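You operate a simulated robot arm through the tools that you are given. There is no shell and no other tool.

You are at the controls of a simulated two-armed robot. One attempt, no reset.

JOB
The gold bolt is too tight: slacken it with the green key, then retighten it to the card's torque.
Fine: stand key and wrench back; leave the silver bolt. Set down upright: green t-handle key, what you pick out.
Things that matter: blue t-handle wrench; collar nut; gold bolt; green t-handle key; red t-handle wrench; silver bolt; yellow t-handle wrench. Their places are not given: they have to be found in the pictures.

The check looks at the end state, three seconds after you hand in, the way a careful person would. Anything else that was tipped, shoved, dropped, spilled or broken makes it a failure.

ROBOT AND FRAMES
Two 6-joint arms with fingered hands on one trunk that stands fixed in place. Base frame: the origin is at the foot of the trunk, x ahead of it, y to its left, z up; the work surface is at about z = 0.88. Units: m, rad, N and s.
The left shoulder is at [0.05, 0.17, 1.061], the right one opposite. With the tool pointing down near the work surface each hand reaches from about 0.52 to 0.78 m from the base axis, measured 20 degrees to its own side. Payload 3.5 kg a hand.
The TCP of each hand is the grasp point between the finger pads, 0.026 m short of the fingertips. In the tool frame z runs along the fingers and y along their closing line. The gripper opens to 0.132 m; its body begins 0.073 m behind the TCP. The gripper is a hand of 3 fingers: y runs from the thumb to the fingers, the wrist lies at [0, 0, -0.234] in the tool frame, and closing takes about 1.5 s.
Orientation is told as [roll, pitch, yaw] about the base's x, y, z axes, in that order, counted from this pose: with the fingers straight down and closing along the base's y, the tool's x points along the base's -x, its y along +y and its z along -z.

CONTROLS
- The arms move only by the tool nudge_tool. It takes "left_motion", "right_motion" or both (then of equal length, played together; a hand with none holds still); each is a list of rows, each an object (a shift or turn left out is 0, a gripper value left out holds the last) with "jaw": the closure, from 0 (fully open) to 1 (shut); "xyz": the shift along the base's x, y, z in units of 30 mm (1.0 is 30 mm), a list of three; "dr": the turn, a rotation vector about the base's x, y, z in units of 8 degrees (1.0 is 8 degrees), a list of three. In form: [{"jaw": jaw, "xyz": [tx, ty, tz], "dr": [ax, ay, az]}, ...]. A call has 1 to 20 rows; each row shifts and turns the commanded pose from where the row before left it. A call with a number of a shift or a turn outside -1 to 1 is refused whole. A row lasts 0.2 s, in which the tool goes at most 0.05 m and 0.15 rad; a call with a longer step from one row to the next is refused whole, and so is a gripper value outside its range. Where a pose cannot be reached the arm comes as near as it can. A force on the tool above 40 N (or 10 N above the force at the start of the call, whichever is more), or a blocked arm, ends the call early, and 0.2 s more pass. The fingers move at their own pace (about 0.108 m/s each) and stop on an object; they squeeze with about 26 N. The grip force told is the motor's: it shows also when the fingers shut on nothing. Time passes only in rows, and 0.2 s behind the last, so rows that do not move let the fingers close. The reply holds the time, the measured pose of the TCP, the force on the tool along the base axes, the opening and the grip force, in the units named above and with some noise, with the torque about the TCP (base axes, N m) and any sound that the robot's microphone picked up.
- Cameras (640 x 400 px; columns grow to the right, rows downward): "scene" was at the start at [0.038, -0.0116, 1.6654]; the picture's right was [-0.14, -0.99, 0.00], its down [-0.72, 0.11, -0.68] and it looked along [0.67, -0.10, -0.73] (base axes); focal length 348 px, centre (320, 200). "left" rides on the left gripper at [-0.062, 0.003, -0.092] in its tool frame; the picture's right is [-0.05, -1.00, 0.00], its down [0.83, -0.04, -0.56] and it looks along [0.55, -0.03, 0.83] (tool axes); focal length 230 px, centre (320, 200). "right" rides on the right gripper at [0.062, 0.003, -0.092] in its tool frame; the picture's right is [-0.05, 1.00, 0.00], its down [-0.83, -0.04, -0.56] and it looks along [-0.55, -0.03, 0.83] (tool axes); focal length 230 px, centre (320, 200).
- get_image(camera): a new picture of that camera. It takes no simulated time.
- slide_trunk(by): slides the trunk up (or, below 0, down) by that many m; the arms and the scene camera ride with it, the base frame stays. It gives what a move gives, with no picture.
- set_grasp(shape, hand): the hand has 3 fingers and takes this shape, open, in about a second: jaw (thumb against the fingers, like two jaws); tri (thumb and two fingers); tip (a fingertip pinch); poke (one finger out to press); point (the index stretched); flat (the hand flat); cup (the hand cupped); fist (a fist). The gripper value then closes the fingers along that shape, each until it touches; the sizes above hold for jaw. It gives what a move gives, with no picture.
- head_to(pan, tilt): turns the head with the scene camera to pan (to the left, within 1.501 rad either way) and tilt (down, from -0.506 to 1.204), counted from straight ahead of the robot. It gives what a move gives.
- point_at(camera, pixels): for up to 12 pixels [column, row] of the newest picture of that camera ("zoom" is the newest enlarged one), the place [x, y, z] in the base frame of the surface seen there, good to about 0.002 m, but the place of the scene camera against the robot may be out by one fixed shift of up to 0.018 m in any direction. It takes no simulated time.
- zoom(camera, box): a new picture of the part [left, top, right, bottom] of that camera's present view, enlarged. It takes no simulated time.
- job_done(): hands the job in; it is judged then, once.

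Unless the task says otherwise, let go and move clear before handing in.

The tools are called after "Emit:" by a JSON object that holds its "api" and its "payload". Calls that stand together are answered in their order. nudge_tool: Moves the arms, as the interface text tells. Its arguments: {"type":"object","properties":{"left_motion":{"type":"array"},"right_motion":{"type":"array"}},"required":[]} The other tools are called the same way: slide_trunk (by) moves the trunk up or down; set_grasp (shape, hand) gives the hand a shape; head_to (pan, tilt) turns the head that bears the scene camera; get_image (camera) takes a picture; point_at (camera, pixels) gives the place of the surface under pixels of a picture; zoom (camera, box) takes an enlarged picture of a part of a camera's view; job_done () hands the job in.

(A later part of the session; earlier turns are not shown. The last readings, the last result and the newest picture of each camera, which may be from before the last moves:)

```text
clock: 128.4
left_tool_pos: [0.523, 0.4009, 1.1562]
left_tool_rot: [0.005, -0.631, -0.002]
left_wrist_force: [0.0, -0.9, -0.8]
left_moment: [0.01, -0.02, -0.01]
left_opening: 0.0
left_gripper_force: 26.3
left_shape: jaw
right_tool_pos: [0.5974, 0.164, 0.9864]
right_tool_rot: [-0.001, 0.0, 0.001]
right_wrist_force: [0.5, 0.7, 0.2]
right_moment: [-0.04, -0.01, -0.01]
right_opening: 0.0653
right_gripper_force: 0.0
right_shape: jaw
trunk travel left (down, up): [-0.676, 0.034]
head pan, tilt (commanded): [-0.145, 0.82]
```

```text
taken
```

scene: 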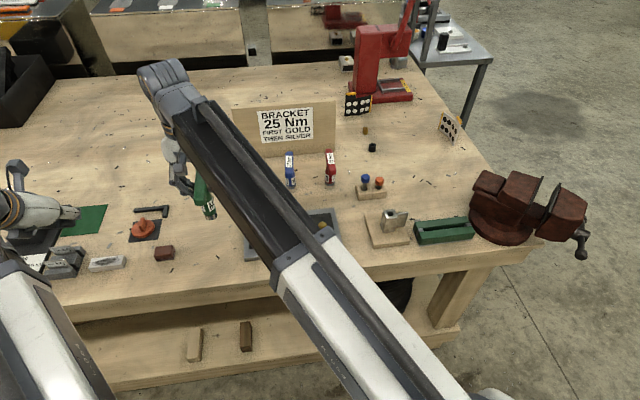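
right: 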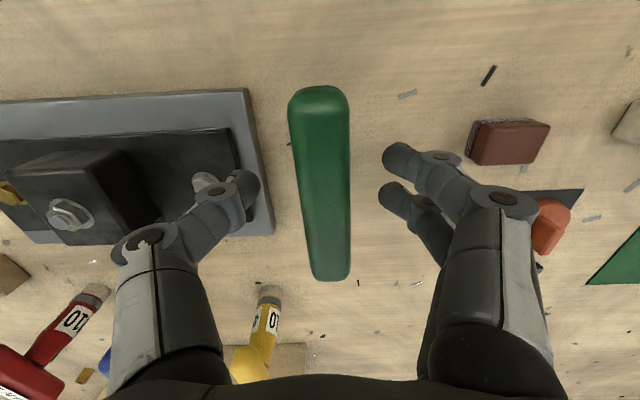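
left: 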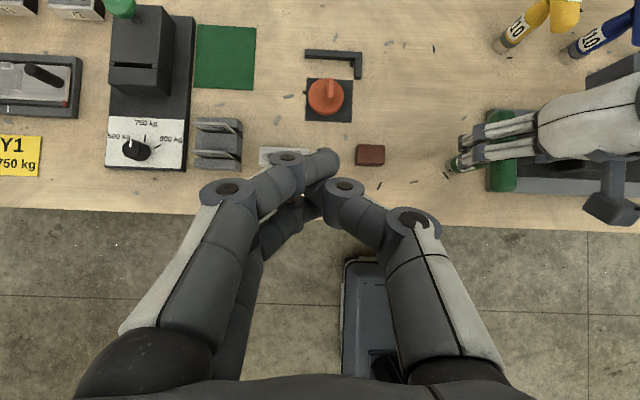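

The green key stands on the table. Raise the right hand straight up and go back to its own side.

Emit:
{"api": "nudge_tool", "payload": {"right_motion": [{"xyz": [0, 0, 0.5]}, {"xyz": [0, 0, 0.8]}, {"xyz": [0, 0, 0.8]}, {"xyz": [0, 0, 0.8]}, {"xyz": [0, 0, 0.8]}, {"xyz": [0, 0, 0.8]}, {"xyz": [-0.1, -0.6, 0]}, {"xyz": [-0.1, -0.9, 0]}, {"xyz": [-0.1, -0.9, 0]}, {"xyz": [-0.1, -0.9, 0]}, {"xyz": [-0.1, -0.9, 0]}, {"xyz": [0, -0.9, 0]}, {"xyz": [0, -0.9, 0]}, {"xyz": [0, -0.9, 0]}, {"xyz": [0, -0.9, 0]}, {"xyz": [0, -0.9, 0]}, {"xyz": [0, -0.9, 0]}, {"xyz": [0, -0.9, 0]}, {}]}}

Emit:
{"api": "get_image", "payload": {"camera": "scene"}}

Emit:
{"api": "get_image", "payload": {"camera": "left"}}

Emit:
{"api": "get_image", "payload": {"camera": "right"}}

```text
clock: 132.4
left_tool_pos: [0.5228, 0.4003, 1.1561]
left_tool_rot: [0.006, -0.63, -0.001]
left_wrist_force: [-0.7, -0.8, -0.6]
left_moment: [0.02, 0.01, -0.02]
left_opening: 0.0002
left_gripper_force: 26.4
left_shape: jaw
right_tool_pos: [0.5847, -0.1515, 1.1215]
right_tool_rot: [0.0, 0.0, 0.001]
right_wrist_force: [-0.2, 0.1, 0.4]
right_moment: [-0.01, -0.01, 0.01]
right_opening: 0.0655
right_gripper_force: 0.1
right_shape: jaw
trunk travel left (down, up): [-0.676, 0.034]
head pan, tilt (commanded): [-0.145, 0.82]
```

```text
taken
```

scene: 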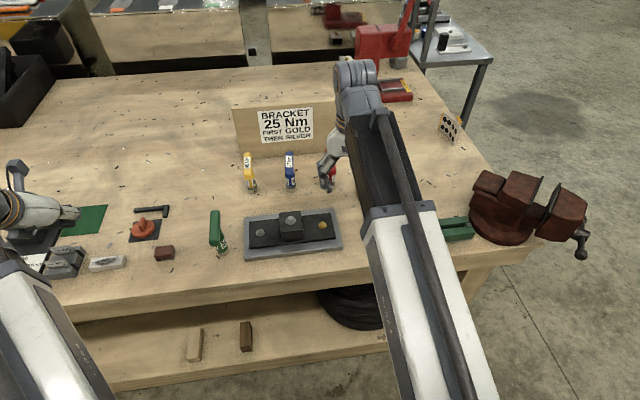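

```text
taken
```

left: 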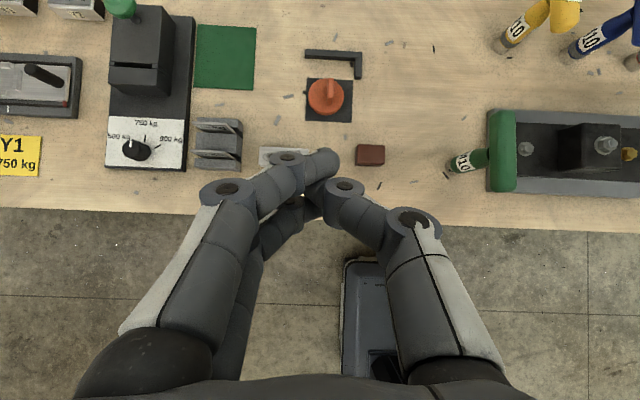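

```text
taken
```

right: 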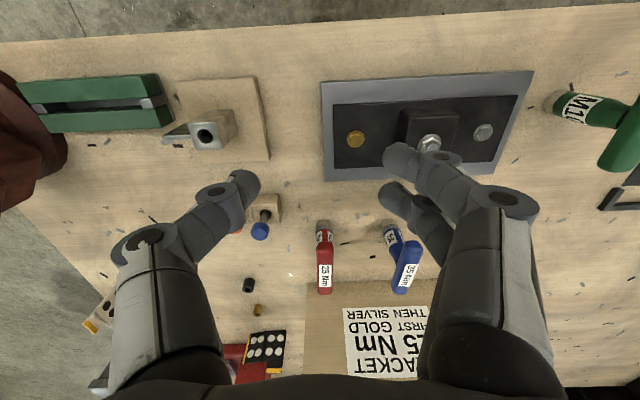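

Green stands at about (0.598,0.164). Now the left hand comes over it (tilted ~34°, open 80 mm).

Emit:
{"api": "nudge_tool", "payload": {"left_motion": [{"jaw": 0.4, "xyz": [0.28, -0.875, -0.1], "dr": [0, 0.02, 0]}, {"xyz": [0.28, -0.875, -0.2], "dr": [0, 0.02, 0]}, {"xyz": [0.28, -0.875, -0.2], "dr": [0, 0.02, 0]}, {"xyz": [0.28, -0.875, -0.2], "dr": [0, 0.02, 0]}, {"xyz": [0.28, -0.875, -0.2], "dr": [0, 0.02, 0]}, {"xyz": [0.28, -0.875, -0.2], "dr": [0, 0.02, 0]}, {"xyz": [0.28, -0.875, -0.2], "dr": [0, 0.02, 0]}, {"xyz": [0.28, -0.875, -0.2], "dr": [0, 0.02, 0]}, {"xyz": [0.28, -0.875, -0.2], "dr": [0, 0.02, 0]}, {}]}}

Emit:
{"api": "get_image", "payload": {"camera": "left"}}

```text
clock: 134.6
left_tool_pos: [0.6043, 0.1698, 1.108]
left_tool_rot: [0.005, -0.606, -0.001]
left_wrist_force: [-0.8, 0.1, 1.2]
left_moment: [-0.02, 0.01, -0.03]
left_opening: 0.0792
left_gripper_force: 0.2
left_shape: jaw
left hand out of reach, approached as far as the arm can: row 3, 4
right_tool_pos: [0.5847, -0.1497, 1.1212]
right_tool_rot: [-0.002, 0.0, 0.0]
right_wrist_force: [0.6, -0.9, 0.6]
right_moment: [-0.01, 0.03, 0.02]
right_opening: 0.0652
right_gripper_force: 0.1
right_shape: jaw
trunk travel left (down, up): [-0.676, 0.034]
head pan, tilt (commanded): [-0.145, 0.82]
```

```text
taken
```

left: 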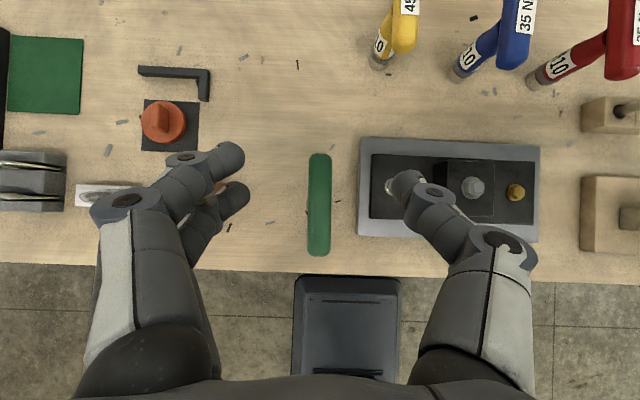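

Emit:
{"api": "point_at", "payload": {"camera": "left", "pixels": [[320, 160], [320, 180], [319, 205], [319, 230], [318, 250], [309, 205], [330, 205]]}}

Emit:
{"api": "zoom", "payload": {"camera": "left", "box": [279, 140, 359, 270]}}

```text
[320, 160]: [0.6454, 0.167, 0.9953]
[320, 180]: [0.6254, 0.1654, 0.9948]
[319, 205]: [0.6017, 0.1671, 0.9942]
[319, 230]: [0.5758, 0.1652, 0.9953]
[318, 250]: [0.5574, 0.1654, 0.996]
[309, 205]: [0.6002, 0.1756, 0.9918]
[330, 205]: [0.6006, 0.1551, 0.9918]
```

```text
3.08 times, centred on (319, 205) of left
```

zoom: 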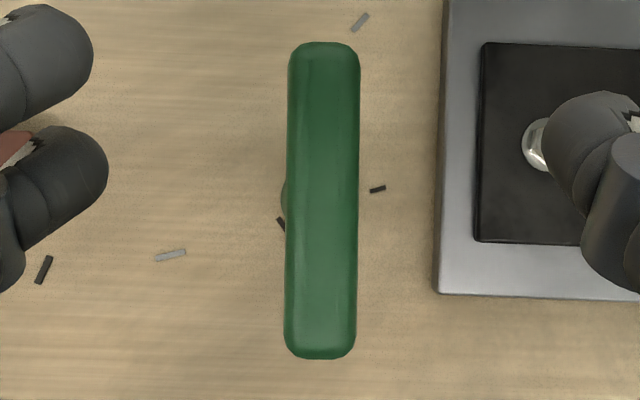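

Bar centre (0.6005,0.1662), top 0.995. Descend to grip height.

Emit:
{"api": "nudge_tool", "payload": {"left_motion": [{"xyz": [-0.06, -0.06, -0.6]}, {"xyz": [-0.06, -0.06, -0.8]}, {"xyz": [0, 0, -0.8]}, {"xyz": [0, 0, -0.8]}, {"xyz": [0, 0, -0.8]}, {"xyz": [0, 0, -0.3]}, {}]}}

Emit:
{"api": "get_image", "payload": {"camera": "left"}}

```text
clock: 136.2
left_tool_pos: [0.6068, 0.1668, 0.9849]
left_tool_rot: [0.004, -0.606, -0.001]
left_wrist_force: [0.4, 0.1, -0.9]
left_moment: [0.0, -0.01, 0.01]
left_opening: 0.079
left_gripper_force: 0.3
left_shape: jaw
left hand out of reach, approached as far as the arm can: row 5
right_tool_pos: [0.584, -0.1516, 1.1209]
right_tool_rot: [0.0, 0.001, 0.001]
right_wrist_force: [-0.5, 0.4, 0.7]
right_moment: [0.01, -0.01, 0.0]
right_opening: 0.0653
right_gripper_force: 0.1
right_shape: jaw
trunk travel left (down, up): [-0.676, 0.034]
head pan, tilt (commanded): [-0.145, 0.82]
```

```text
taken
```

left: 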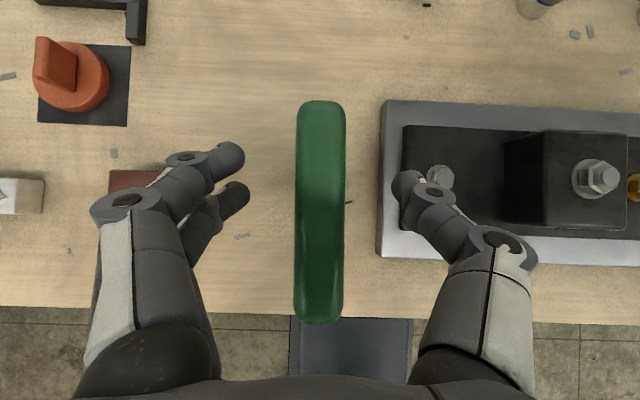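

The reach limit leaves me 6 mm ahead of the bar's centre, which is acceptable. Close on it.

Emit:
{"api": "nudge_tool", "payload": {"left_motion": [{"jaw": 0.55}, {"jaw": 0.65}, {"jaw": 0.75}, {"jaw": 0.85}, {"jaw": 1.0}, {"jaw": 1.0}, {"jaw": 1.0}, {}]}}

Emit:
{"api": "get_image", "payload": {"camera": "left"}}

```text
clock: 138.0
left_tool_pos: [0.6061, 0.1664, 0.984]
left_tool_rot: [0.005, -0.604, -0.002]
left_wrist_force: [0.2, -0.1, -0.3]
left_moment: [0.02, -0.05, 0.0]
left_opening: 0.0195
left_gripper_force: 26.3
left_shape: jaw
right_tool_pos: [0.584, -0.1522, 1.1206]
right_tool_rot: [0.001, 0.0, 0.002]
right_wrist_force: [0.5, 0.1, -0.6]
right_moment: [-0.01, 0.02, 0.0]
right_opening: 0.0655
right_gripper_force: 0.0
right_shape: jaw
trunk travel left (down, up): [-0.676, 0.034]
head pan, tilt (commanded): [-0.145, 0.82]
```

```text
taken
```

left: 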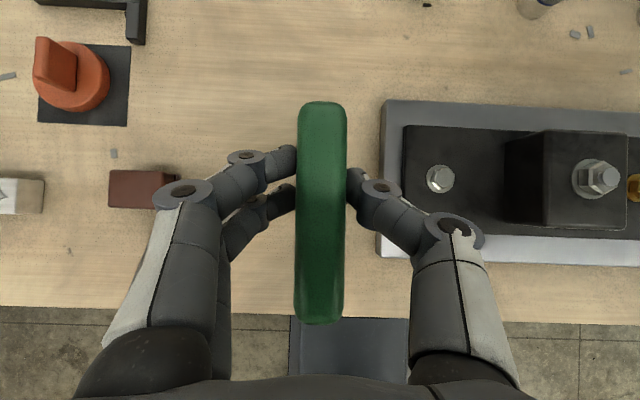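

Gripped. Lift about 35 mm and carry it toward its home spot (0.848,0.1985).

Emit:
{"api": "nudge_tool", "payload": {"left_motion": [{"xyz": [0, 0, 0.4]}, {"xyz": [0, 0, 0.8]}, {"xyz": [0.6, 0.1, 0.2]}, {"xyz": [0.85, 0.11, 0]}, {"xyz": [0.85, 0.11, 0]}, {"xyz": [0.85, 0.11, 0]}, {"xyz": [0.85, 0.11, 0]}, {"xyz": [0.85, 0.11, 0]}, {"xyz": [0.85, 0.11, 0]}, {"xyz": [0.85, 0.11, 0]}, {"xyz": [0.85, 0.11, 0]}, {"xyz": [0.85, 0.1, 0]}, {}]}}

Emit:
{"api": "get_image", "payload": {"camera": "left"}}

Emit:
{"api": "zoom", "payload": {"camera": "scene", "box": [150, 110, 290, 210]}}

```text
clock: 140.8
left_tool_pos: [0.855, 0.1984, 1.0286]
left_tool_rot: [0.006, -0.604, -0.001]
left_wrist_force: [0.0, 0.3, -2.6]
left_moment: [-0.01, 0.02, 0.01]
left_opening: 0.0193
left_gripper_force: 25.8
left_shape: jaw
right_tool_pos: [0.5844, -0.1518, 1.1214]
right_tool_rot: [-0.001, -0.002, 0.002]
right_wrist_force: [-0.1, 1.3, -0.3]
right_moment: [0.05, 0.04, -0.01]
right_opening: 0.0654
right_gripper_force: 0.0
right_shape: jaw
trunk travel left (down, up): [-0.676, 0.034]
head pan, tilt (commanded): [-0.145, 0.82]
```

```text
taken
```

left: 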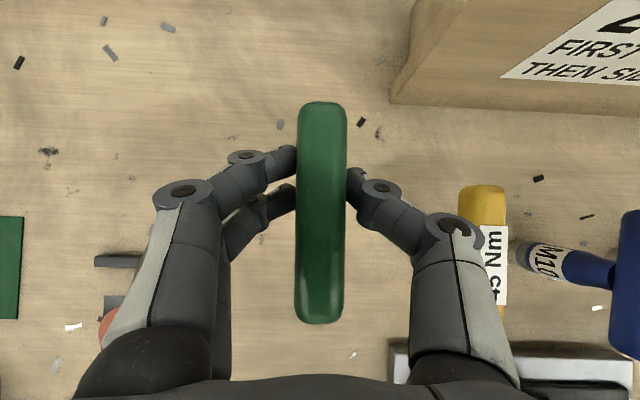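

```text
4.00 times, centred on (220, 160) of scene
```

zoom: 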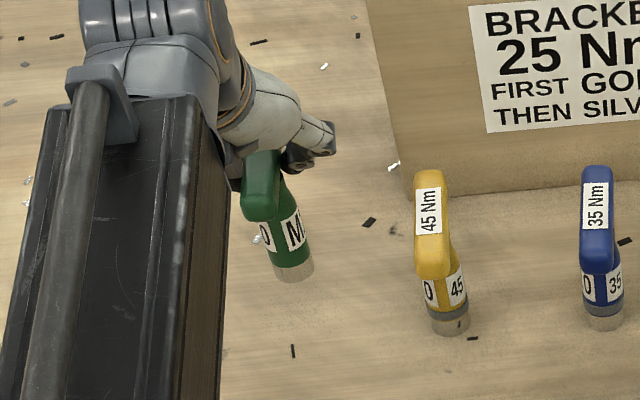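

At the home spot, still in reach. Checking that the key hangs level and where it is.

Emit:
{"api": "point_at", "payload": {"camera": "left", "pixels": [[323, 115], [322, 140], [322, 170], [321, 200], [320, 240], [319, 280], [318, 305]]}}

```text
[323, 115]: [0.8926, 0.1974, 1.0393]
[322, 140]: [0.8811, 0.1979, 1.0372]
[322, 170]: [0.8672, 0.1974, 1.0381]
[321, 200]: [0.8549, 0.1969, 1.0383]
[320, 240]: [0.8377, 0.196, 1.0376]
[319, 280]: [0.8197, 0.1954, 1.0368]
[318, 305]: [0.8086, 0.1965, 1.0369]
```

Bar nearly level, centre (0.850,0.197). I'll level 1.2°, correct 2 mm and lower to the table.

Emit:
{"api": "nudge_tool", "payload": {"left_motion": [{"xyz": [-0.06, 0.05, -0.4], "dr": [0, 0.15, 0]}, {"xyz": [0, 0, -0.5]}, {"xyz": [0, 0, -0.3]}, {"xyz": [0, 0, -0.12]}, {"xyz": [0, 0, -0.1]}, {}]}}

```text
clock: 142.2
left_tool_pos: [0.8535, 0.2001, 0.9848]
left_tool_rot: [0.006, -0.585, -0.002]
left_wrist_force: [0.0, -0.3, 0.5]
left_moment: [0.01, -0.05, 0.01]
left_opening: 0.0192
left_gripper_force: 25.9
left_shape: jaw
right_tool_pos: [0.5836, -0.1501, 1.1213]
right_tool_rot: [0.0, 0.002, 0.002]
right_wrist_force: [-0.9, 0.9, -0.4]
right_moment: [-0.03, 0.01, 0.01]
right_opening: 0.0654
right_gripper_force: 0.0
right_shape: jaw
trunk travel left (down, up): [-0.676, 0.034]
head pan, tilt (commanded): [-0.145, 0.82]
```

Contact with the table (+3 N). A further 1 mm, then open gently and check.

Emit:
{"api": "nudge_tool", "payload": {"left_motion": [{"xyz": [0, 0, -0.03]}, {}, {"jaw": 0.85}, {"jaw": 0.78}, {"jaw": 0.7}, {"jaw": 0.6}, {"jaw": 0.45}, {}]}}

Emit:
{"api": "get_image", "payload": {"camera": "left"}}

Emit:
{"api": "point_at", "payload": {"camera": "left", "pixels": [[323, 115], [322, 140], [322, 170], [321, 200], [320, 240], [319, 280], [318, 305]]}}

```text
clock: 144.0
left_tool_pos: [0.8533, 0.1992, 0.9833]
left_tool_rot: [0.005, -0.583, -0.002]
left_wrist_force: [0.1, -0.7, 0.5]
left_moment: [0.03, -0.03, 0.02]
left_opening: 0.0719
left_gripper_force: 0.0
left_shape: jaw
right_tool_pos: [0.5837, -0.1504, 1.1205]
right_tool_rot: [0.001, 0.0, 0.003]
right_wrist_force: [-0.5, -0.6, 0.1]
right_moment: [-0.01, 0.02, -0.02]
right_opening: 0.0658
right_gripper_force: 0.1
right_shape: jaw
trunk travel left (down, up): [-0.676, 0.034]
head pan, tilt (commanded): [-0.145, 0.82]
```

```text
taken
```

left: 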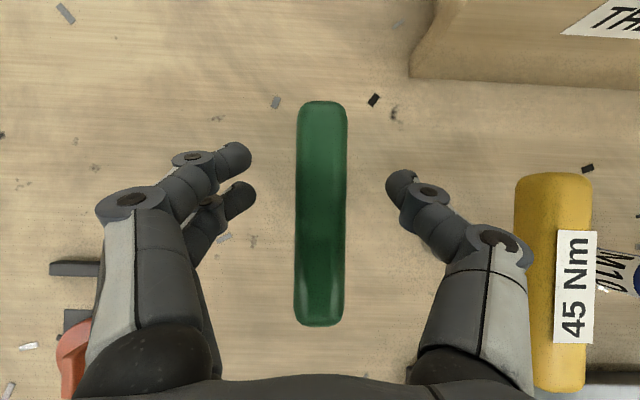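

```text
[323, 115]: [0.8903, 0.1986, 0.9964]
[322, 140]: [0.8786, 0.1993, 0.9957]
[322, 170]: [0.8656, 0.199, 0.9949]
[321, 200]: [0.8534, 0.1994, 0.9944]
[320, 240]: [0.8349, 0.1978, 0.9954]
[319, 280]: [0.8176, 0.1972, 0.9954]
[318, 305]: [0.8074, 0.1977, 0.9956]
```

The green key stands at its home spot (0.848,0.198), level. Withdraw the left hand up and back.

Emit:
{"api": "nudge_tool", "payload": {"left_motion": [{"xyz": [0, 0, 0.4]}, {"xyz": [-0.2, 0, 0.6]}, {"xyz": [-0.3, 0, 0.7]}, {"xyz": [-0.5, 0, 0.7]}, {"xyz": [-0.8, 0, 0.6]}, {"xyz": [-0.8, 0, 0.5]}, {"xyz": [-0.9, 0, 0.4]}, {"xyz": [-0.9, 0, 0]}, {"xyz": [-0.9, 0, 0]}, {"xyz": [-0.9, 0, 0]}, {"xyz": [-0.9, 0, 0]}, {}]}}

Emit:
{"api": "get_image", "payload": {"camera": "left"}}

Emit:
{"api": "zoom", "payload": {"camera": "scene", "box": [170, 120, 370, 260]}}

```text
clock: 146.6
left_tool_pos: [0.6396, 0.201, 1.1029]
left_tool_rot: [0.006, -0.582, -0.001]
left_wrist_force: [-0.1, 0.1, -0.4]
left_moment: [0.0, -0.01, 0.0]
left_opening: 0.072
left_gripper_force: 0.1
left_shape: jaw
right_tool_pos: [0.5846, -0.1514, 1.1202]
right_tool_rot: [0.0, 0.0, 0.003]
right_wrist_force: [-0.2, -0.9, 0.2]
right_moment: [0.01, 0.0, -0.02]
right_opening: 0.0654
right_gripper_force: 0.0
right_shape: jaw
trunk travel left (down, up): [-0.676, 0.034]
head pan, tilt (commanded): [-0.145, 0.82]
```

```text
taken
```

left: 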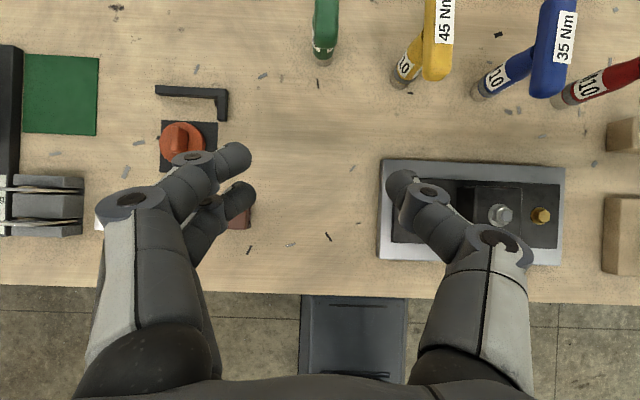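

```text
2.86 times, centred on (270, 190) of scene
```

zoom: 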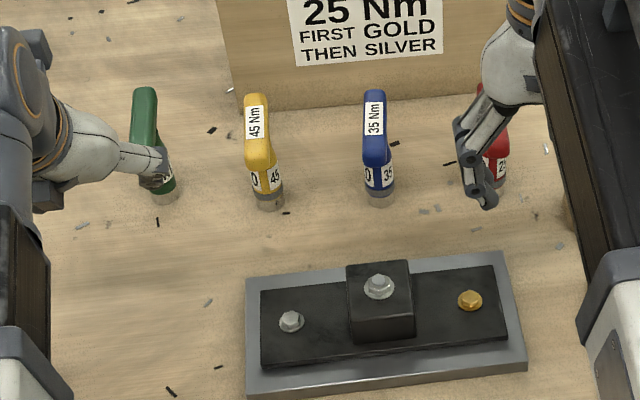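

Now the red 25 Nm wrench at about (0.80,-0.154). I'll bring the right hand over it, tilted 25° forward for reach.

Emit:
{"api": "nudge_tool", "payload": {"right_motion": [{"jaw": 0.35, "xyz": [0.6, 0, 0], "dr": [0, -0.8, 0]}, {"xyz": [0.8, 0, -0.1], "dr": [0, -0.8, 0]}, {"xyz": [0.8, 0, -0.1], "dr": [0, -0.8, 0]}, {"xyz": [0.8, 0, -0.2], "dr": [0, -0.72, 0]}, {"xyz": [0.8, 0, -0.3]}, {"xyz": [0.8, 0, -0.3]}, {"xyz": [0.8, 0, -0.3]}, {"xyz": [0.8, 0, -0.3]}, {"xyz": [0.8, 0, -0.3]}, {}]}}

Emit:
{"api": "get_image", "payload": {"camera": "right"}}

Emit:
{"api": "get_image", "payload": {"camera": "scene"}}

```text
clock: 148.8
left_tool_pos: [0.6401, 0.2, 1.1027]
left_tool_rot: [0.004, -0.585, -0.001]
left_wrist_force: [0.1, -0.1, 0.2]
left_moment: [0.02, -0.01, -0.01]
left_opening: 0.0718
left_gripper_force: 0.0
left_shape: jaw
right_tool_pos: [0.7929, -0.1499, 1.0635]
right_tool_rot: [0.0, -0.436, 0.003]
right_wrist_force: [0.2, -0.3, 0.3]
right_moment: [0.03, 0.01, 0.02]
right_opening: 0.0851
right_gripper_force: 0.0
right_shape: jaw
trunk travel left (down, up): [-0.676, 0.034]
head pan, tilt (commanded): [-0.145, 0.82]
```

```text
taken
```

right: 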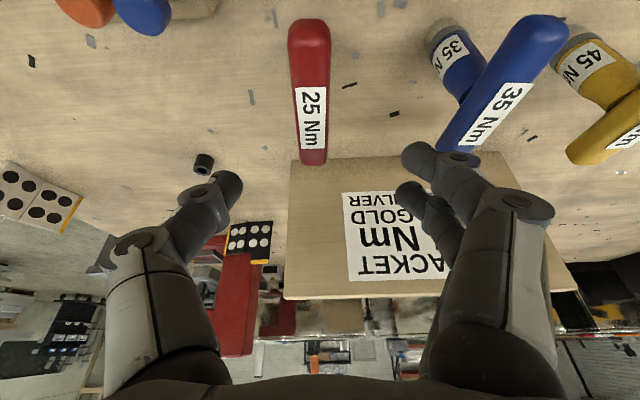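

```text
taken
```

scene: 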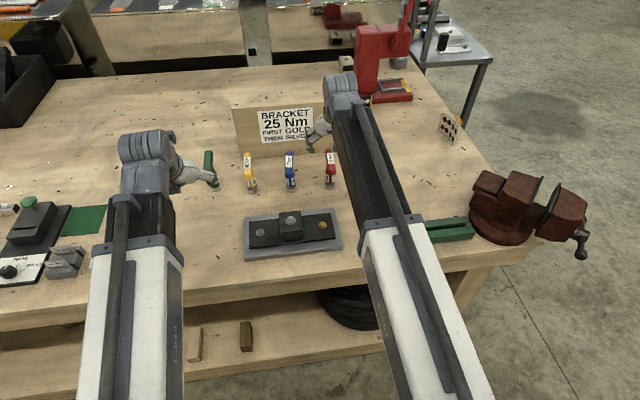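

Emit:
{"api": "point_at", "payload": {"camera": "right", "pixels": [[309, 35], [310, 60], [310, 80], [311, 110], [312, 135], [313, 155], [297, 80], [326, 80]]}}

Emit:
{"api": "zoom", "payload": {"camera": "right", "box": [270, 5, 350, 180]}}

```text
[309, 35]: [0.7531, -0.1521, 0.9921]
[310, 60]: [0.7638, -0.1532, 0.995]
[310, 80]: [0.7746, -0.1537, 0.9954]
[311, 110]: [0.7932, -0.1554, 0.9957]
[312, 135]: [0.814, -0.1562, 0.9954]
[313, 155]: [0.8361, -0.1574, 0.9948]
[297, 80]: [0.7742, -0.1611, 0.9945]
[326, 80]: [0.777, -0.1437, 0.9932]
```

```text
2.29 times, centred on (310, 92) of right
```

zoom: 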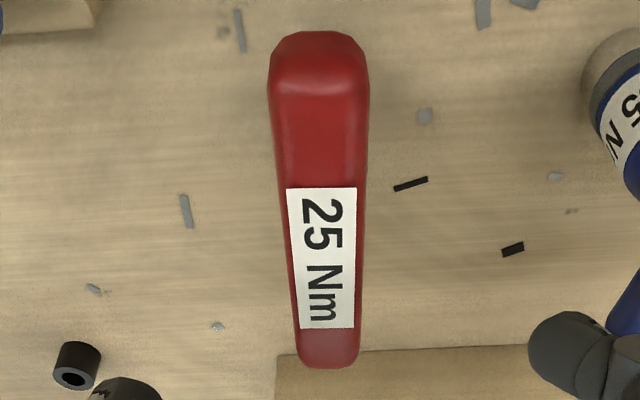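

Red bar centre (0.798,-0.155), yaw about -3°. Descend and grip it.

Emit:
{"api": "nudge_tool", "payload": {"right_motion": [{"xyz": [0.08, -0.09, -0.5], "dr": [0, 0, -0.2]}, {"xyz": [0.08, -0.08, -0.5], "dr": [0, 0, -0.2]}, {"xyz": [0, 0, -0.6]}, {"xyz": [0, 0, -0.6]}, {"xyz": [0, 0, -0.42]}, {}]}}

Emit:
{"api": "get_image", "payload": {"camera": "right"}}

Emit:
{"api": "zoom", "payload": {"camera": "scene", "box": [270, 100, 410, 210]}}

```text
clock: 150.2
left_tool_pos: [0.64, 0.2, 1.1024]
left_tool_rot: [0.004, -0.582, -0.001]
left_wrist_force: [0.5, 0.2, 0.0]
left_moment: [0.01, 0.02, 0.03]
left_opening: 0.0718
left_gripper_force: 0.1
left_shape: jaw
right_tool_pos: [0.7978, -0.1569, 0.9841]
right_tool_rot: [-0.002, -0.436, -0.054]
right_wrist_force: [0.4, -0.7, -0.4]
right_moment: [0.04, -0.02, -0.02]
right_opening: 0.0852
right_gripper_force: 0.0
right_shape: jaw
trunk travel left (down, up): [-0.676, 0.034]
head pan, tilt (commanded): [-0.145, 0.82]
```

```text
taken
```

right: 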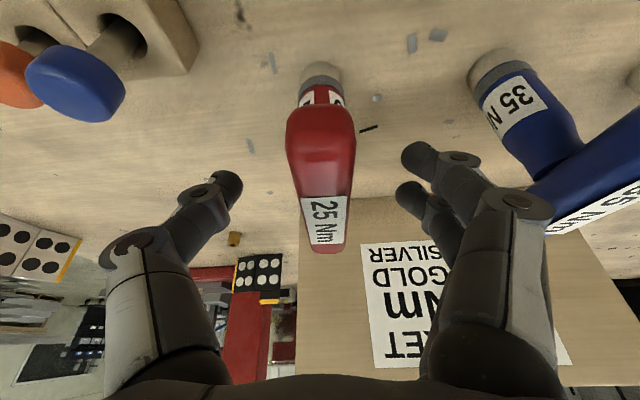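

```text
3.64 times, centred on (340, 155) of scene
```

zoom: 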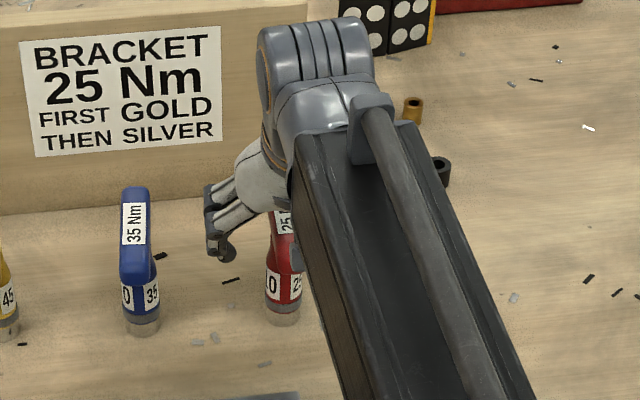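

Bar centred between thumb (≈235) and fingers (≈405). Closing.

Emit:
{"api": "nudge_tool", "payload": {"right_motion": [{"jaw": 0.5}, {"jaw": 0.62}, {"jaw": 0.7}, {"jaw": 0.78}, {"jaw": 0.9}, {"jaw": 1.0}, {"jaw": 1.0}, {"jaw": 1.0}, {}]}}

Emit:
{"api": "get_image", "payload": {"camera": "right"}}

```text
clock: 152.2
left_tool_pos: [0.6402, 0.2005, 1.1035]
left_tool_rot: [0.007, -0.583, -0.001]
left_wrist_force: [0.6, 0.0, 0.5]
left_moment: [0.0, -0.01, 0.0]
left_opening: 0.0722
left_gripper_force: 0.0
left_shape: jaw
right_tool_pos: [0.7983, -0.1567, 0.9847]
right_tool_rot: [0.0, -0.437, -0.054]
right_wrist_force: [-0.8, 1.7, 0.2]
right_moment: [0.03, 0.02, -0.03]
right_opening: 0.021
right_gripper_force: 26.0
right_shape: jaw
trunk travel left (down, up): [-0.676, 0.034]
head pan, tilt (commanded): [-0.145, 0.82]
```

```text
taken
```

right: 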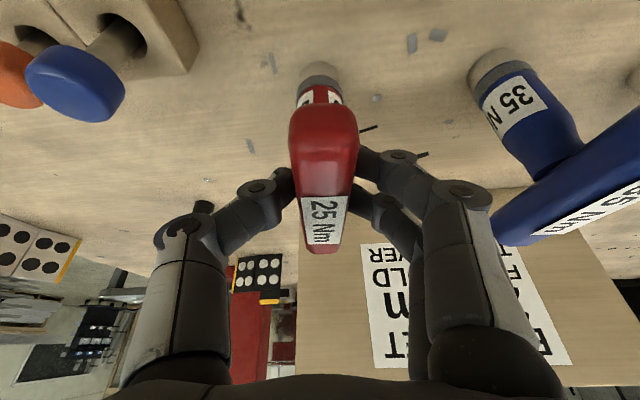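

Red wrench gripped. Lift it, bring it back over the plate area, then turn toward yaw ~84° in the air.

Emit:
{"api": "nudge_tool", "payload": {"right_motion": [{"xyz": [0, 0, 0.5]}, {"xyz": [0, 0, 0.7]}, {"xyz": [-0.3, 0, 0.7]}, {"xyz": [-0.7, 0.1, 0.7]}, {"xyz": [-0.8, 0.2, 0.7]}, {"xyz": [-0.8, 0.3, 0.6]}, {"xyz": [-0.8, 0.3, 0.4]}, {"xyz": [-0.8, 0.3, 0]}, {"xyz": [-0.8, 0.3, 0]}, {"xyz": [-0.4, 0.2, 0]}, {}]}}

Emit:
{"api": "get_image", "payload": {"camera": "left"}}

Emit:
{"api": "get_image", "payload": {"camera": "scene"}}

```text
clock: 154.6
left_tool_pos: [0.6395, 0.201, 1.1025]
left_tool_rot: [0.003, -0.582, -0.001]
left_wrist_force: [-0.4, 0.4, 0.1]
left_moment: [0.0, -0.01, 0.01]
left_opening: 0.0717
left_gripper_force: 0.1
left_shape: jaw
right_tool_pos: [0.6365, -0.1039, 1.1145]
right_tool_rot: [0.0, -0.435, -0.055]
right_wrist_force: [0.1, 0.6, -4.0]
right_moment: [0.03, 0.05, 0.0]
right_opening: 0.0209
right_gripper_force: 26.0
right_shape: jaw
trunk travel left (down, up): [-0.676, 0.034]
head pan, tilt (commanded): [-0.145, 0.82]
```

```text
taken
```

left: 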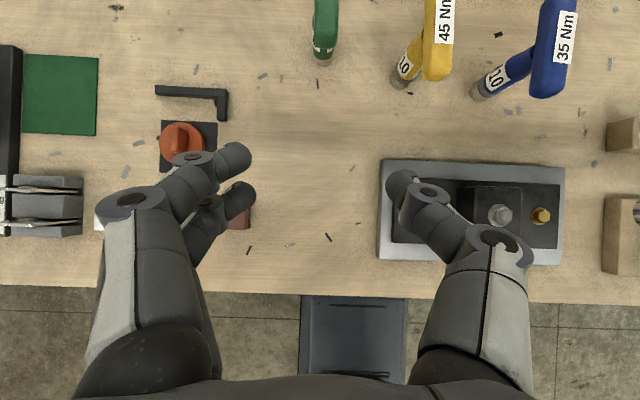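

```text
taken
```

scene: 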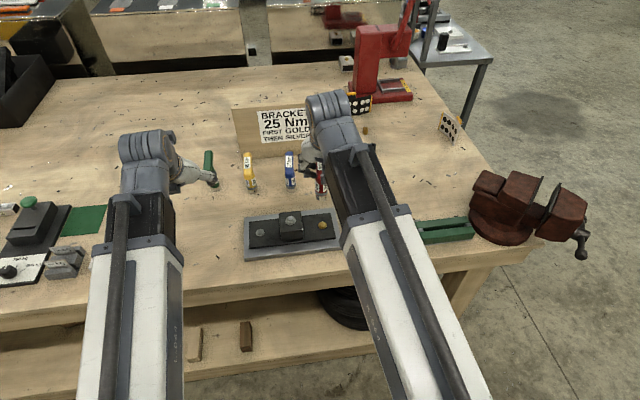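

I'll reposition the left camera and turn the wrench to yaw ~84° in the air.

Emit:
{"api": "nudge_tool", "payload": {"left_motion": [{"xyz": [-0.5, -0.15, 0.6], "dr": [0, -0.1, 0]}, {"xyz": [-0.5, -0.15, 0.7], "dr": [0, -0.1, 0]}, {"xyz": [-0.5, -0.15, 0.7], "dr": [0, -0.1, 0]}, {"xyz": [-0.6, -0.2, 0.7], "dr": [0, -0.04, 0]}, {}, {}, {}, {}, {}, {}, {}, {}, {}], "right_motion": [{"dr": [0, 0, 0.9]}, {"dr": [0, 0, 0.91]}, {"dr": [0, 0, 0.91]}, {"dr": [0, 0, 0.91]}, {"dr": [0, 0, 0.91]}, {"dr": [0, 0, 0.91]}, {"dr": [0, 0, 0.91]}, {"dr": [0, 0, 0.91]}, {"dr": [0, 0, 0.91]}, {"dr": [0, 0, 0.91]}, {"dr": [0, 0, 0.91]}, {"dr": [0, 0, 0.91]}, {}]}}

Emit:
{"api": "get_image", "payload": {"camera": "left"}}

Emit:
{"api": "get_image", "payload": {"camera": "scene"}}

Emit:
{"api": "get_image", "payload": {"camera": "right"}}

```text
clock: 157.4
left_tool_pos: [0.578, 0.1799, 1.1817]
left_tool_rot: [0.006, -0.632, 0.0]
left_wrist_force: [0.7, -0.7, 1.1]
left_moment: [-0.02, -0.01, 0.0]
left_opening: 0.0718
left_gripper_force: 0.1
left_shape: jaw
right_tool_pos: [0.6355, -0.1044, 1.1133]
right_tool_rot: [0.001, -0.436, 1.47]
right_wrist_force: [0.1, 0.9, -2.4]
right_moment: [-0.01, -0.01, -0.02]
right_opening: 0.021
right_gripper_force: 25.9
right_shape: jaw
trunk travel left (down, up): [-0.676, 0.034]
head pan, tilt (commanded): [-0.145, 0.82]
```

```text
taken
```

left: 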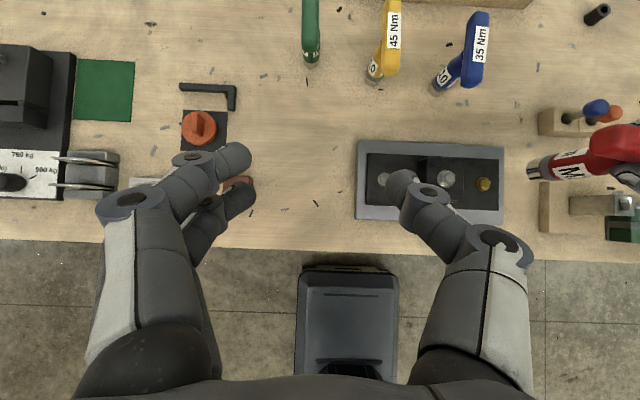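

```text
taken
```

scene: 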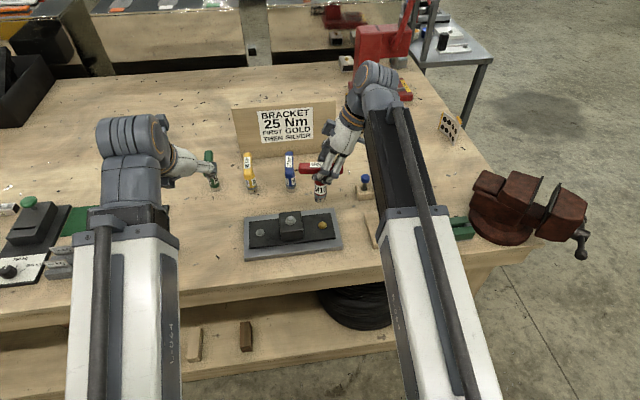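

```text
taken
```

right: 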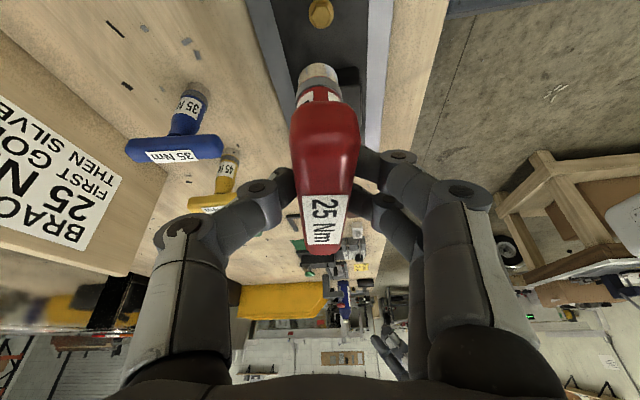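

Yaw 84° reached. I'll check verticality and position of the wrench in the left view.

Emit:
{"api": "zoom", "payload": {"camera": "left", "box": [460, 110, 640, 230]}}

Emit:
{"api": "point_at", "payload": {"camera": "zoom", "pixels": [[255, 200], [270, 198], [300, 193], [340, 185], [380, 178], [420, 170], [440, 165], [75, 245], [90, 245], [85, 250]]}}

```text
3.33 times, centred on (550, 170) of left
```

zoom: 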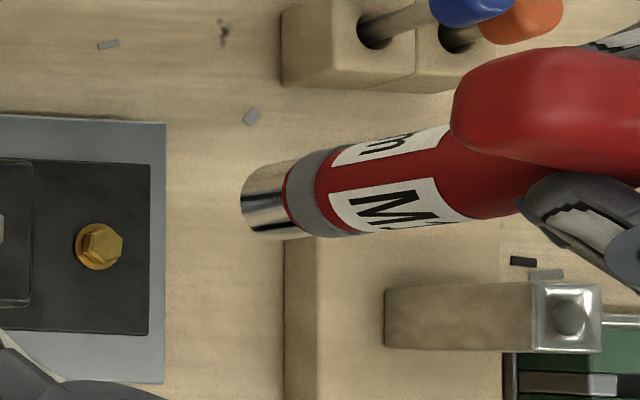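

```text
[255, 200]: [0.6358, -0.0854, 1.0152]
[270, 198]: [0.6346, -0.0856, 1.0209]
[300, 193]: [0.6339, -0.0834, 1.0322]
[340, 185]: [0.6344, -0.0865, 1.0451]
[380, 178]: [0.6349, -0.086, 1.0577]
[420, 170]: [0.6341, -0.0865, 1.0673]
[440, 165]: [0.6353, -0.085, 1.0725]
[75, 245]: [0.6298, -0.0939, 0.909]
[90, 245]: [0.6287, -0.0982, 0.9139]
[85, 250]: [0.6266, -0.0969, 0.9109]
```

The wrench hangs vertical, axis near (0.635,-0.099). Let me measure the gold hex's present angle for engagement.

Emit:
{"api": "zoom", "payload": {"camera": "left", "box": [470, 174, 498, 194]}}

Emit:
{"api": "point_at", "payload": {"camera": "zoom", "pixels": [[330, 190], [300, 190], [360, 190], [330, 160], [330, 220], [345, 200]]}}

```text
16.00 times, centred on (484, 184) of left
```

zoom: 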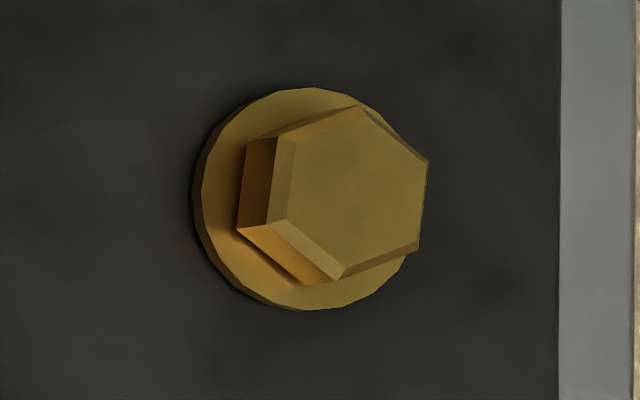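

```text
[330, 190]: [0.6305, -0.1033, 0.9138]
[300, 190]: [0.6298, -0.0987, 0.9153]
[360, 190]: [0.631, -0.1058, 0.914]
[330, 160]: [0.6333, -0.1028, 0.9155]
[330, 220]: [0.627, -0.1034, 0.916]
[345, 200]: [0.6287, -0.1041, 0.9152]
```

Gold hex flats are now at ≈27° (mod 60), centre (0.6305,-0.1053), so bar yaw 84° fits. Move over it and lower to ~20 mm above the head.

Emit:
{"api": "nudge_tool", "payload": {"right_motion": [{"xyz": [-0.14, -0.21, -0.4]}, {"xyz": [0, 0, -0.6]}, {"xyz": [0, 0, -0.6]}, {"xyz": [0, 0, -0.6]}, {"xyz": [0, 0, -0.3]}, {}]}}

Emit:
{"api": "zoom", "payload": {"camera": "left", "box": [468, 145, 548, 205]}}

Emit:
{"api": "point_at", "payload": {"camera": "zoom", "pixels": [[175, 240], [190, 238], [210, 235], [250, 225], [300, 215], [130, 265], [150, 250]]}}

```text
clock: 158.8
left_tool_pos: [0.5782, 0.1797, 1.183]
left_tool_rot: [0.006, -0.633, -0.001]
left_wrist_force: [-1.0, 0.5, -0.8]
left_moment: [-0.03, -0.02, 0.02]
left_opening: 0.0722
left_gripper_force: 0.0
left_shape: jaw
right_tool_pos: [0.6318, -0.0858, 1.0503]
right_tool_rot: [0.003, -0.433, 1.462]
right_wrist_force: [0.6, 0.0, -2.7]
right_moment: [-0.03, 0.01, 0.02]
right_opening: 0.0209
right_gripper_force: 25.9
right_shape: jaw
right hand out of reach, approached as far as the arm can: row 2, 3, 4
trunk travel left (down, up): [-0.676, 0.034]
head pan, tilt (commanded): [-0.145, 0.82]
```

```text
6.67 times, centred on (508, 175) of left
```

zoom: 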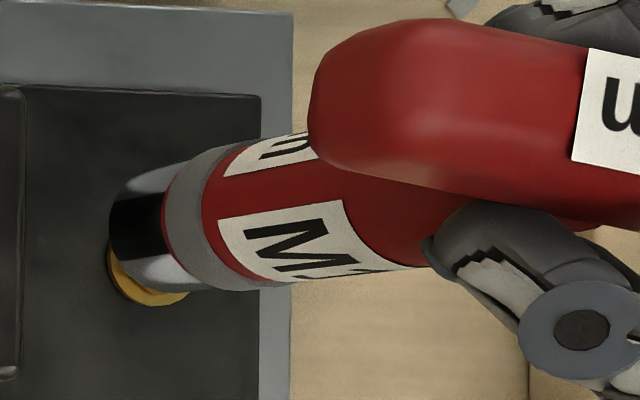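

```text
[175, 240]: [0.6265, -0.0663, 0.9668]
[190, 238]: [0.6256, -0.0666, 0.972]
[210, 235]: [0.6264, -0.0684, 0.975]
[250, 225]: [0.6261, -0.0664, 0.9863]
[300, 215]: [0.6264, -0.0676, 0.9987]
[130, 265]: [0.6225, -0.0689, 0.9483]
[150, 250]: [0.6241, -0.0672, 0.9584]
```

Yaw 84° isn't reachable low down. I'll raise a bit and use yaw 27° instead (the next hex flat).

Emit:
{"api": "nudge_tool", "payload": {"right_motion": [{"xyz": [0, 0, 0.7]}, {"xyz": [0, 0, 0.7], "dr": [0, 0, -0.8]}, {"xyz": [-0.03, -0.09, 0], "dr": [0, 0, -0.9]}, {"xyz": [-0.03, -0.09, 0], "dr": [0, 0, -0.9]}, {"xyz": [-0.03, -0.09, 0], "dr": [0, 0, -0.9]}, {"xyz": [-0.03, -0.09, 0], "dr": [0, 0, -0.9]}, {"xyz": [-0.03, -0.09, 0], "dr": [0, 0, -0.9]}, {"xyz": [-0.03, -0.09, 0], "dr": [0, 0, -0.9]}, {"xyz": [-0.03, -0.09, 0], "dr": [0, 0, -0.9]}, {}]}}

Emit:
{"api": "get_image", "payload": {"camera": "left"}}

Emit:
{"api": "zoom", "payload": {"camera": "left", "box": [460, 110, 640, 230]}}

```text
clock: 161.0
left_tool_pos: [0.5797, 0.1794, 1.1825]
left_tool_rot: [0.004, -0.632, -0.001]
left_wrist_force: [0.1, -0.5, 0.3]
left_moment: [-0.01, -0.04, 0.0]
left_opening: 0.0723
left_gripper_force: 0.1
left_shape: jaw
right_tool_pos: [0.6245, -0.1094, 1.0905]
right_tool_rot: [-0.001, -0.435, 0.475]
right_wrist_force: [0.2, 0.5, -2.8]
right_moment: [-0.03, 0.01, 0.0]
right_opening: 0.0209
right_gripper_force: 26.0
right_shape: jaw
trunk travel left (down, up): [-0.676, 0.034]
head pan, tilt (commanded): [-0.145, 0.82]
```

```text
taken
```

left: 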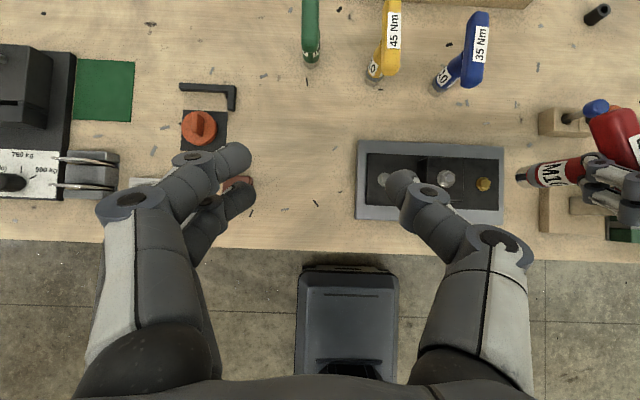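

```text
3.33 times, centred on (550, 170) of left
```

zoom: 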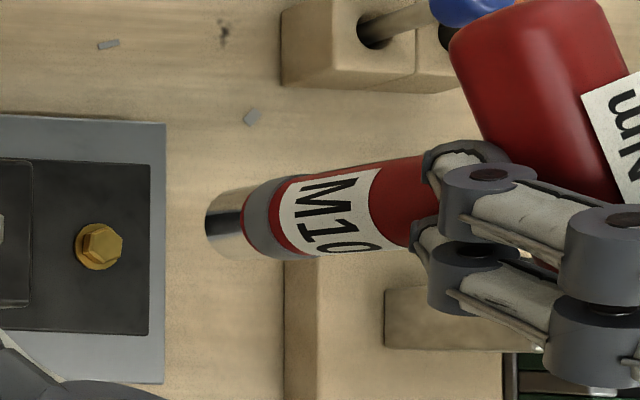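

Emit:
{"api": "point_at", "payload": {"camera": "zoom", "pixels": [[215, 226], [230, 224], [260, 220], [290, 214], [330, 206], [370, 200], [400, 194]]}}

Emit:
{"api": "nudge_tool", "payload": {"right_motion": [{"xyz": [-0.03, -0.05, -0.4]}, {"xyz": [0, 0, -0.5]}, {"xyz": [0, 0, -0.5]}, {"xyz": [0, 0, -0.4]}, {}]}}

Emit:
{"api": "zoom", "payload": {"camera": "left", "box": [468, 145, 548, 205]}}

```text
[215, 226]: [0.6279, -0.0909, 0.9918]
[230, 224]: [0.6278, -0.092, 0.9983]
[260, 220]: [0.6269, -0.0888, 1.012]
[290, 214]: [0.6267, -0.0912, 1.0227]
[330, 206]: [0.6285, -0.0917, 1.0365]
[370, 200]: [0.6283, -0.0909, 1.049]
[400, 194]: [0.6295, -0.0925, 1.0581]
```

```text
clock: 162.2
left_tool_pos: [0.5782, 0.1805, 1.1808]
left_tool_rot: [0.005, -0.632, -0.002]
left_wrist_force: [0.6, 1.0, 0.5]
left_moment: [-0.02, -0.01, 0.04]
left_opening: 0.072
left_gripper_force: 0.1
left_shape: jaw
right_tool_pos: [0.6255, -0.1087, 1.0357]
right_tool_rot: [-0.001, -0.436, 0.479]
right_wrist_force: [-0.1, -0.1, -3.3]
right_moment: [0.0, 0.0, -0.03]
right_opening: 0.0208
right_gripper_force: 25.8
right_shape: jaw
trunk travel left (down, up): [-0.676, 0.034]
head pan, tilt (commanded): [-0.145, 0.82]
```

```text
6.67 times, centred on (508, 175) of left
```

zoom: 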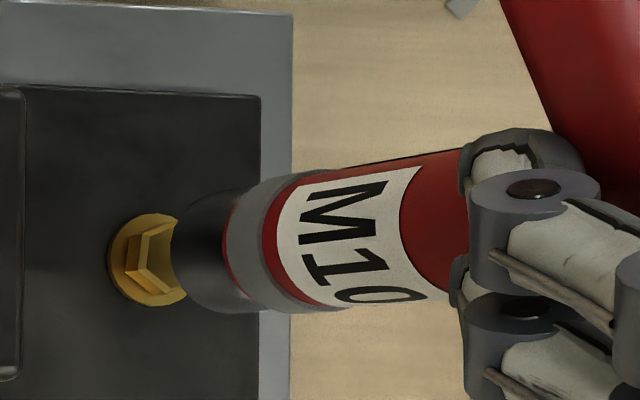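

Aligned to within about 0.5 mm and vertical. Lower in small steps.

Emit:
{"api": "nudge_tool", "payload": {"right_motion": [{"xyz": [0, 0, -0.3]}, {"xyz": [0, 0, -0.2]}, {"xyz": [0, 0, -0.1]}, {"xyz": [0, 0, -0.1]}, {"xyz": [0, 0, -0.1]}, {}]}}

Emit:
{"api": "zoom", "payload": {"camera": "left", "box": [468, 145, 548, 205]}}

```text
clock: 163.6
left_tool_pos: [0.5778, 0.1802, 1.1808]
left_tool_rot: [0.005, -0.632, -0.003]
left_wrist_force: [0.3, -0.2, -0.2]
left_moment: [-0.01, 0.0, 0.0]
left_opening: 0.0721
left_gripper_force: 0.0
left_shape: jaw
right_tool_pos: [0.623, -0.1105, 1.0135]
right_tool_rot: [0.0, -0.437, 0.479]
right_wrist_force: [-0.5, -0.3, -2.3]
right_moment: [-0.03, 0.0, 0.0]
right_opening: 0.0209
right_gripper_force: 26.1
right_shape: jaw
trunk travel left (down, up): [-0.676, 0.034]
head pan, tilt (commanded): [-0.145, 0.82]
```

```text
6.67 times, centred on (508, 175) of left
```

zoom: 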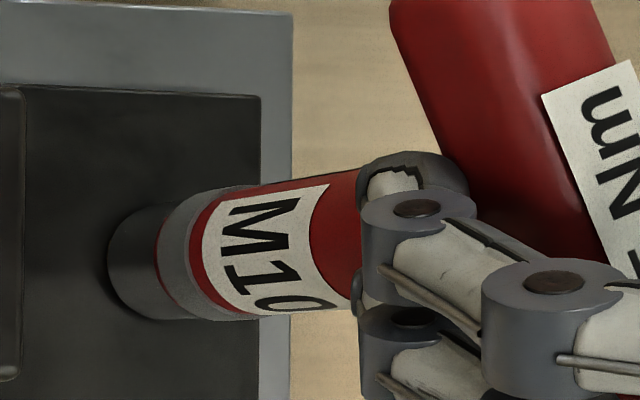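

Already over the head without force. Lower the last 4–5 mm to seat.

Emit:
{"api": "nudge_tool", "payload": {"right_motion": [{"xyz": [0, 0, -0.07]}, {"xyz": [0, 0, -0.06]}, {"xyz": [0, 0, -0.04]}, {}]}}

```text
clock: 164.6
left_tool_pos: [0.5784, 0.1794, 1.1816]
left_tool_rot: [0.004, -0.632, -0.002]
left_wrist_force: [1.0, 0.6, 0.4]
left_moment: [0.0, -0.04, 0.03]
left_opening: 0.0719
left_gripper_force: 0.1
left_shape: jaw
right_tool_pos: [0.6236, -0.1089, 1.009]
right_tool_rot: [-0.001, -0.438, 0.479]
right_wrist_force: [4.1, 0.1, 14.6]
right_moment: [0.1, -0.09, -0.01]
right_opening: 0.0212
right_gripper_force: 25.6
right_shape: jaw
trunk travel left (down, up): [-0.676, 0.034]
head pan, tilt (commanded): [-0.145, 0.82]
```

Seated (≈17 N). I'll ease the pressure and start turning clockwise (−z), following the bolt axis, in 4° rows, watching moment and listening for the click.

Emit:
{"api": "nudge_tool", "payload": {"right_motion": [{"xyz": [0, 0, 0.03]}, {"xyz": [-0.008, 0.015, 0], "dr": [0, 0, -0.5]}, {"xyz": [-0.007, 0.015, 0], "dr": [0, 0, -0.5]}, {"xyz": [-0.005, 0.016, 0], "dr": [0, 0, -0.5]}, {}]}}

Emit:
{"api": "get_image", "payload": {"camera": "right"}}

Emit:
{"api": "zoom", "payload": {"camera": "left", "box": [460, 110, 640, 230]}}

```text
clock: 165.8
left_tool_pos: [0.5777, 0.1804, 1.1828]
left_tool_rot: [0.006, -0.63, -0.001]
left_wrist_force: [0.0, -0.3, -0.2]
left_moment: [-0.01, 0.01, 0.04]
left_opening: 0.072
left_gripper_force: 0.0
left_shape: jaw
right_tool_pos: [0.6228, -0.1085, 1.0089]
right_tool_rot: [-0.002, -0.436, 0.267]
right_wrist_force: [4.0, -1.8, 11.6]
right_moment: [-0.02, -0.14, 0.11]
right_opening: 0.021
right_gripper_force: 26.8
right_shape: jaw
trunk travel left (down, up): [-0.676, 0.034]
head pan, tilt (commanded): [-0.145, 0.82]
```

```text
taken
```

right: 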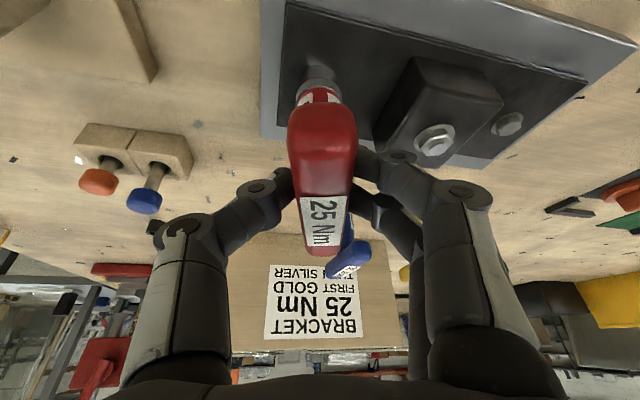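

```text
3.33 times, centred on (550, 170) of left
```

zoom: 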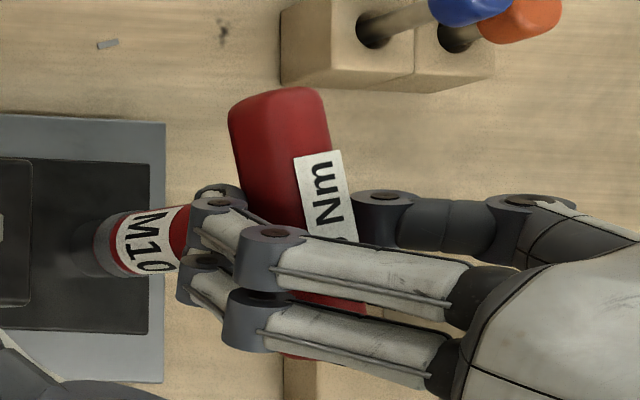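

Moment only +0.11 N m so far, with a slight +x side load. Ease that and continue clockwise.

Emit:
{"api": "nudge_tool", "payload": {"right_motion": [{"xyz": [0.05, 0.0, 0.02], "dr": [0, 0, -0.5]}, {"xyz": [0.0, 0.016, 0], "dr": [0, 0, -0.5]}, {"xyz": [0.0, 0.016, 0], "dr": [0, 0, -0.5]}, {"xyz": [0.0, 0.016, 0], "dr": [0, 0, -0.5]}, {}]}}

Emit:
{"api": "get_image", "payload": {"camera": "right"}}

Emit:
{"api": "zoom", "payload": {"camera": "left", "box": [460, 110, 640, 230]}}

```text
clock: 167.0
left_tool_pos: [0.5778, 0.1805, 1.1825]
left_tool_rot: [0.005, -0.631, -0.001]
left_wrist_force: [0.0, 0.5, -0.1]
left_moment: [0.02, 0.03, -0.02]
left_opening: 0.0718
left_gripper_force: 0.1
left_shape: jaw
right_tool_pos: [0.6243, -0.1074, 1.0097]
right_tool_rot: [-0.002, -0.436, -0.012]
right_wrist_force: [-1.4, -2.9, 8.6]
right_moment: [-0.03, -0.02, 0.13]
right_opening: 0.0213
right_gripper_force: 26.0
right_shape: jaw
trunk travel left (down, up): [-0.676, 0.034]
head pan, tilt (commanded): [-0.145, 0.82]
```

```text
taken
```

right: 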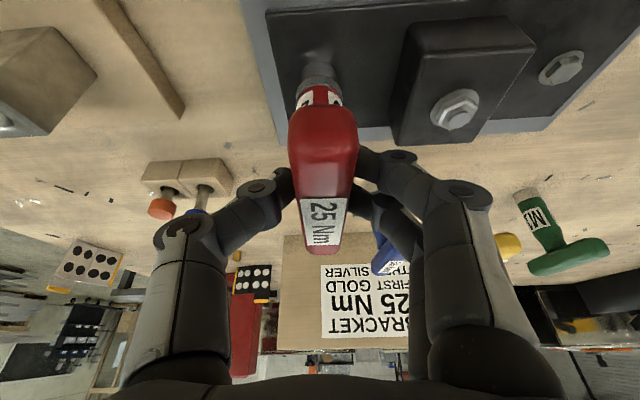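

```text
3.33 times, centred on (550, 170) of left
```

zoom: 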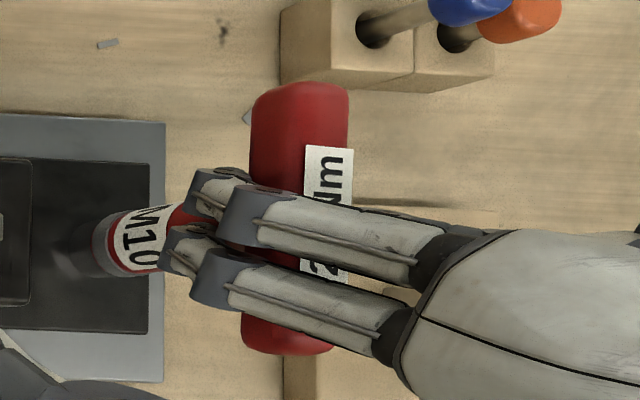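

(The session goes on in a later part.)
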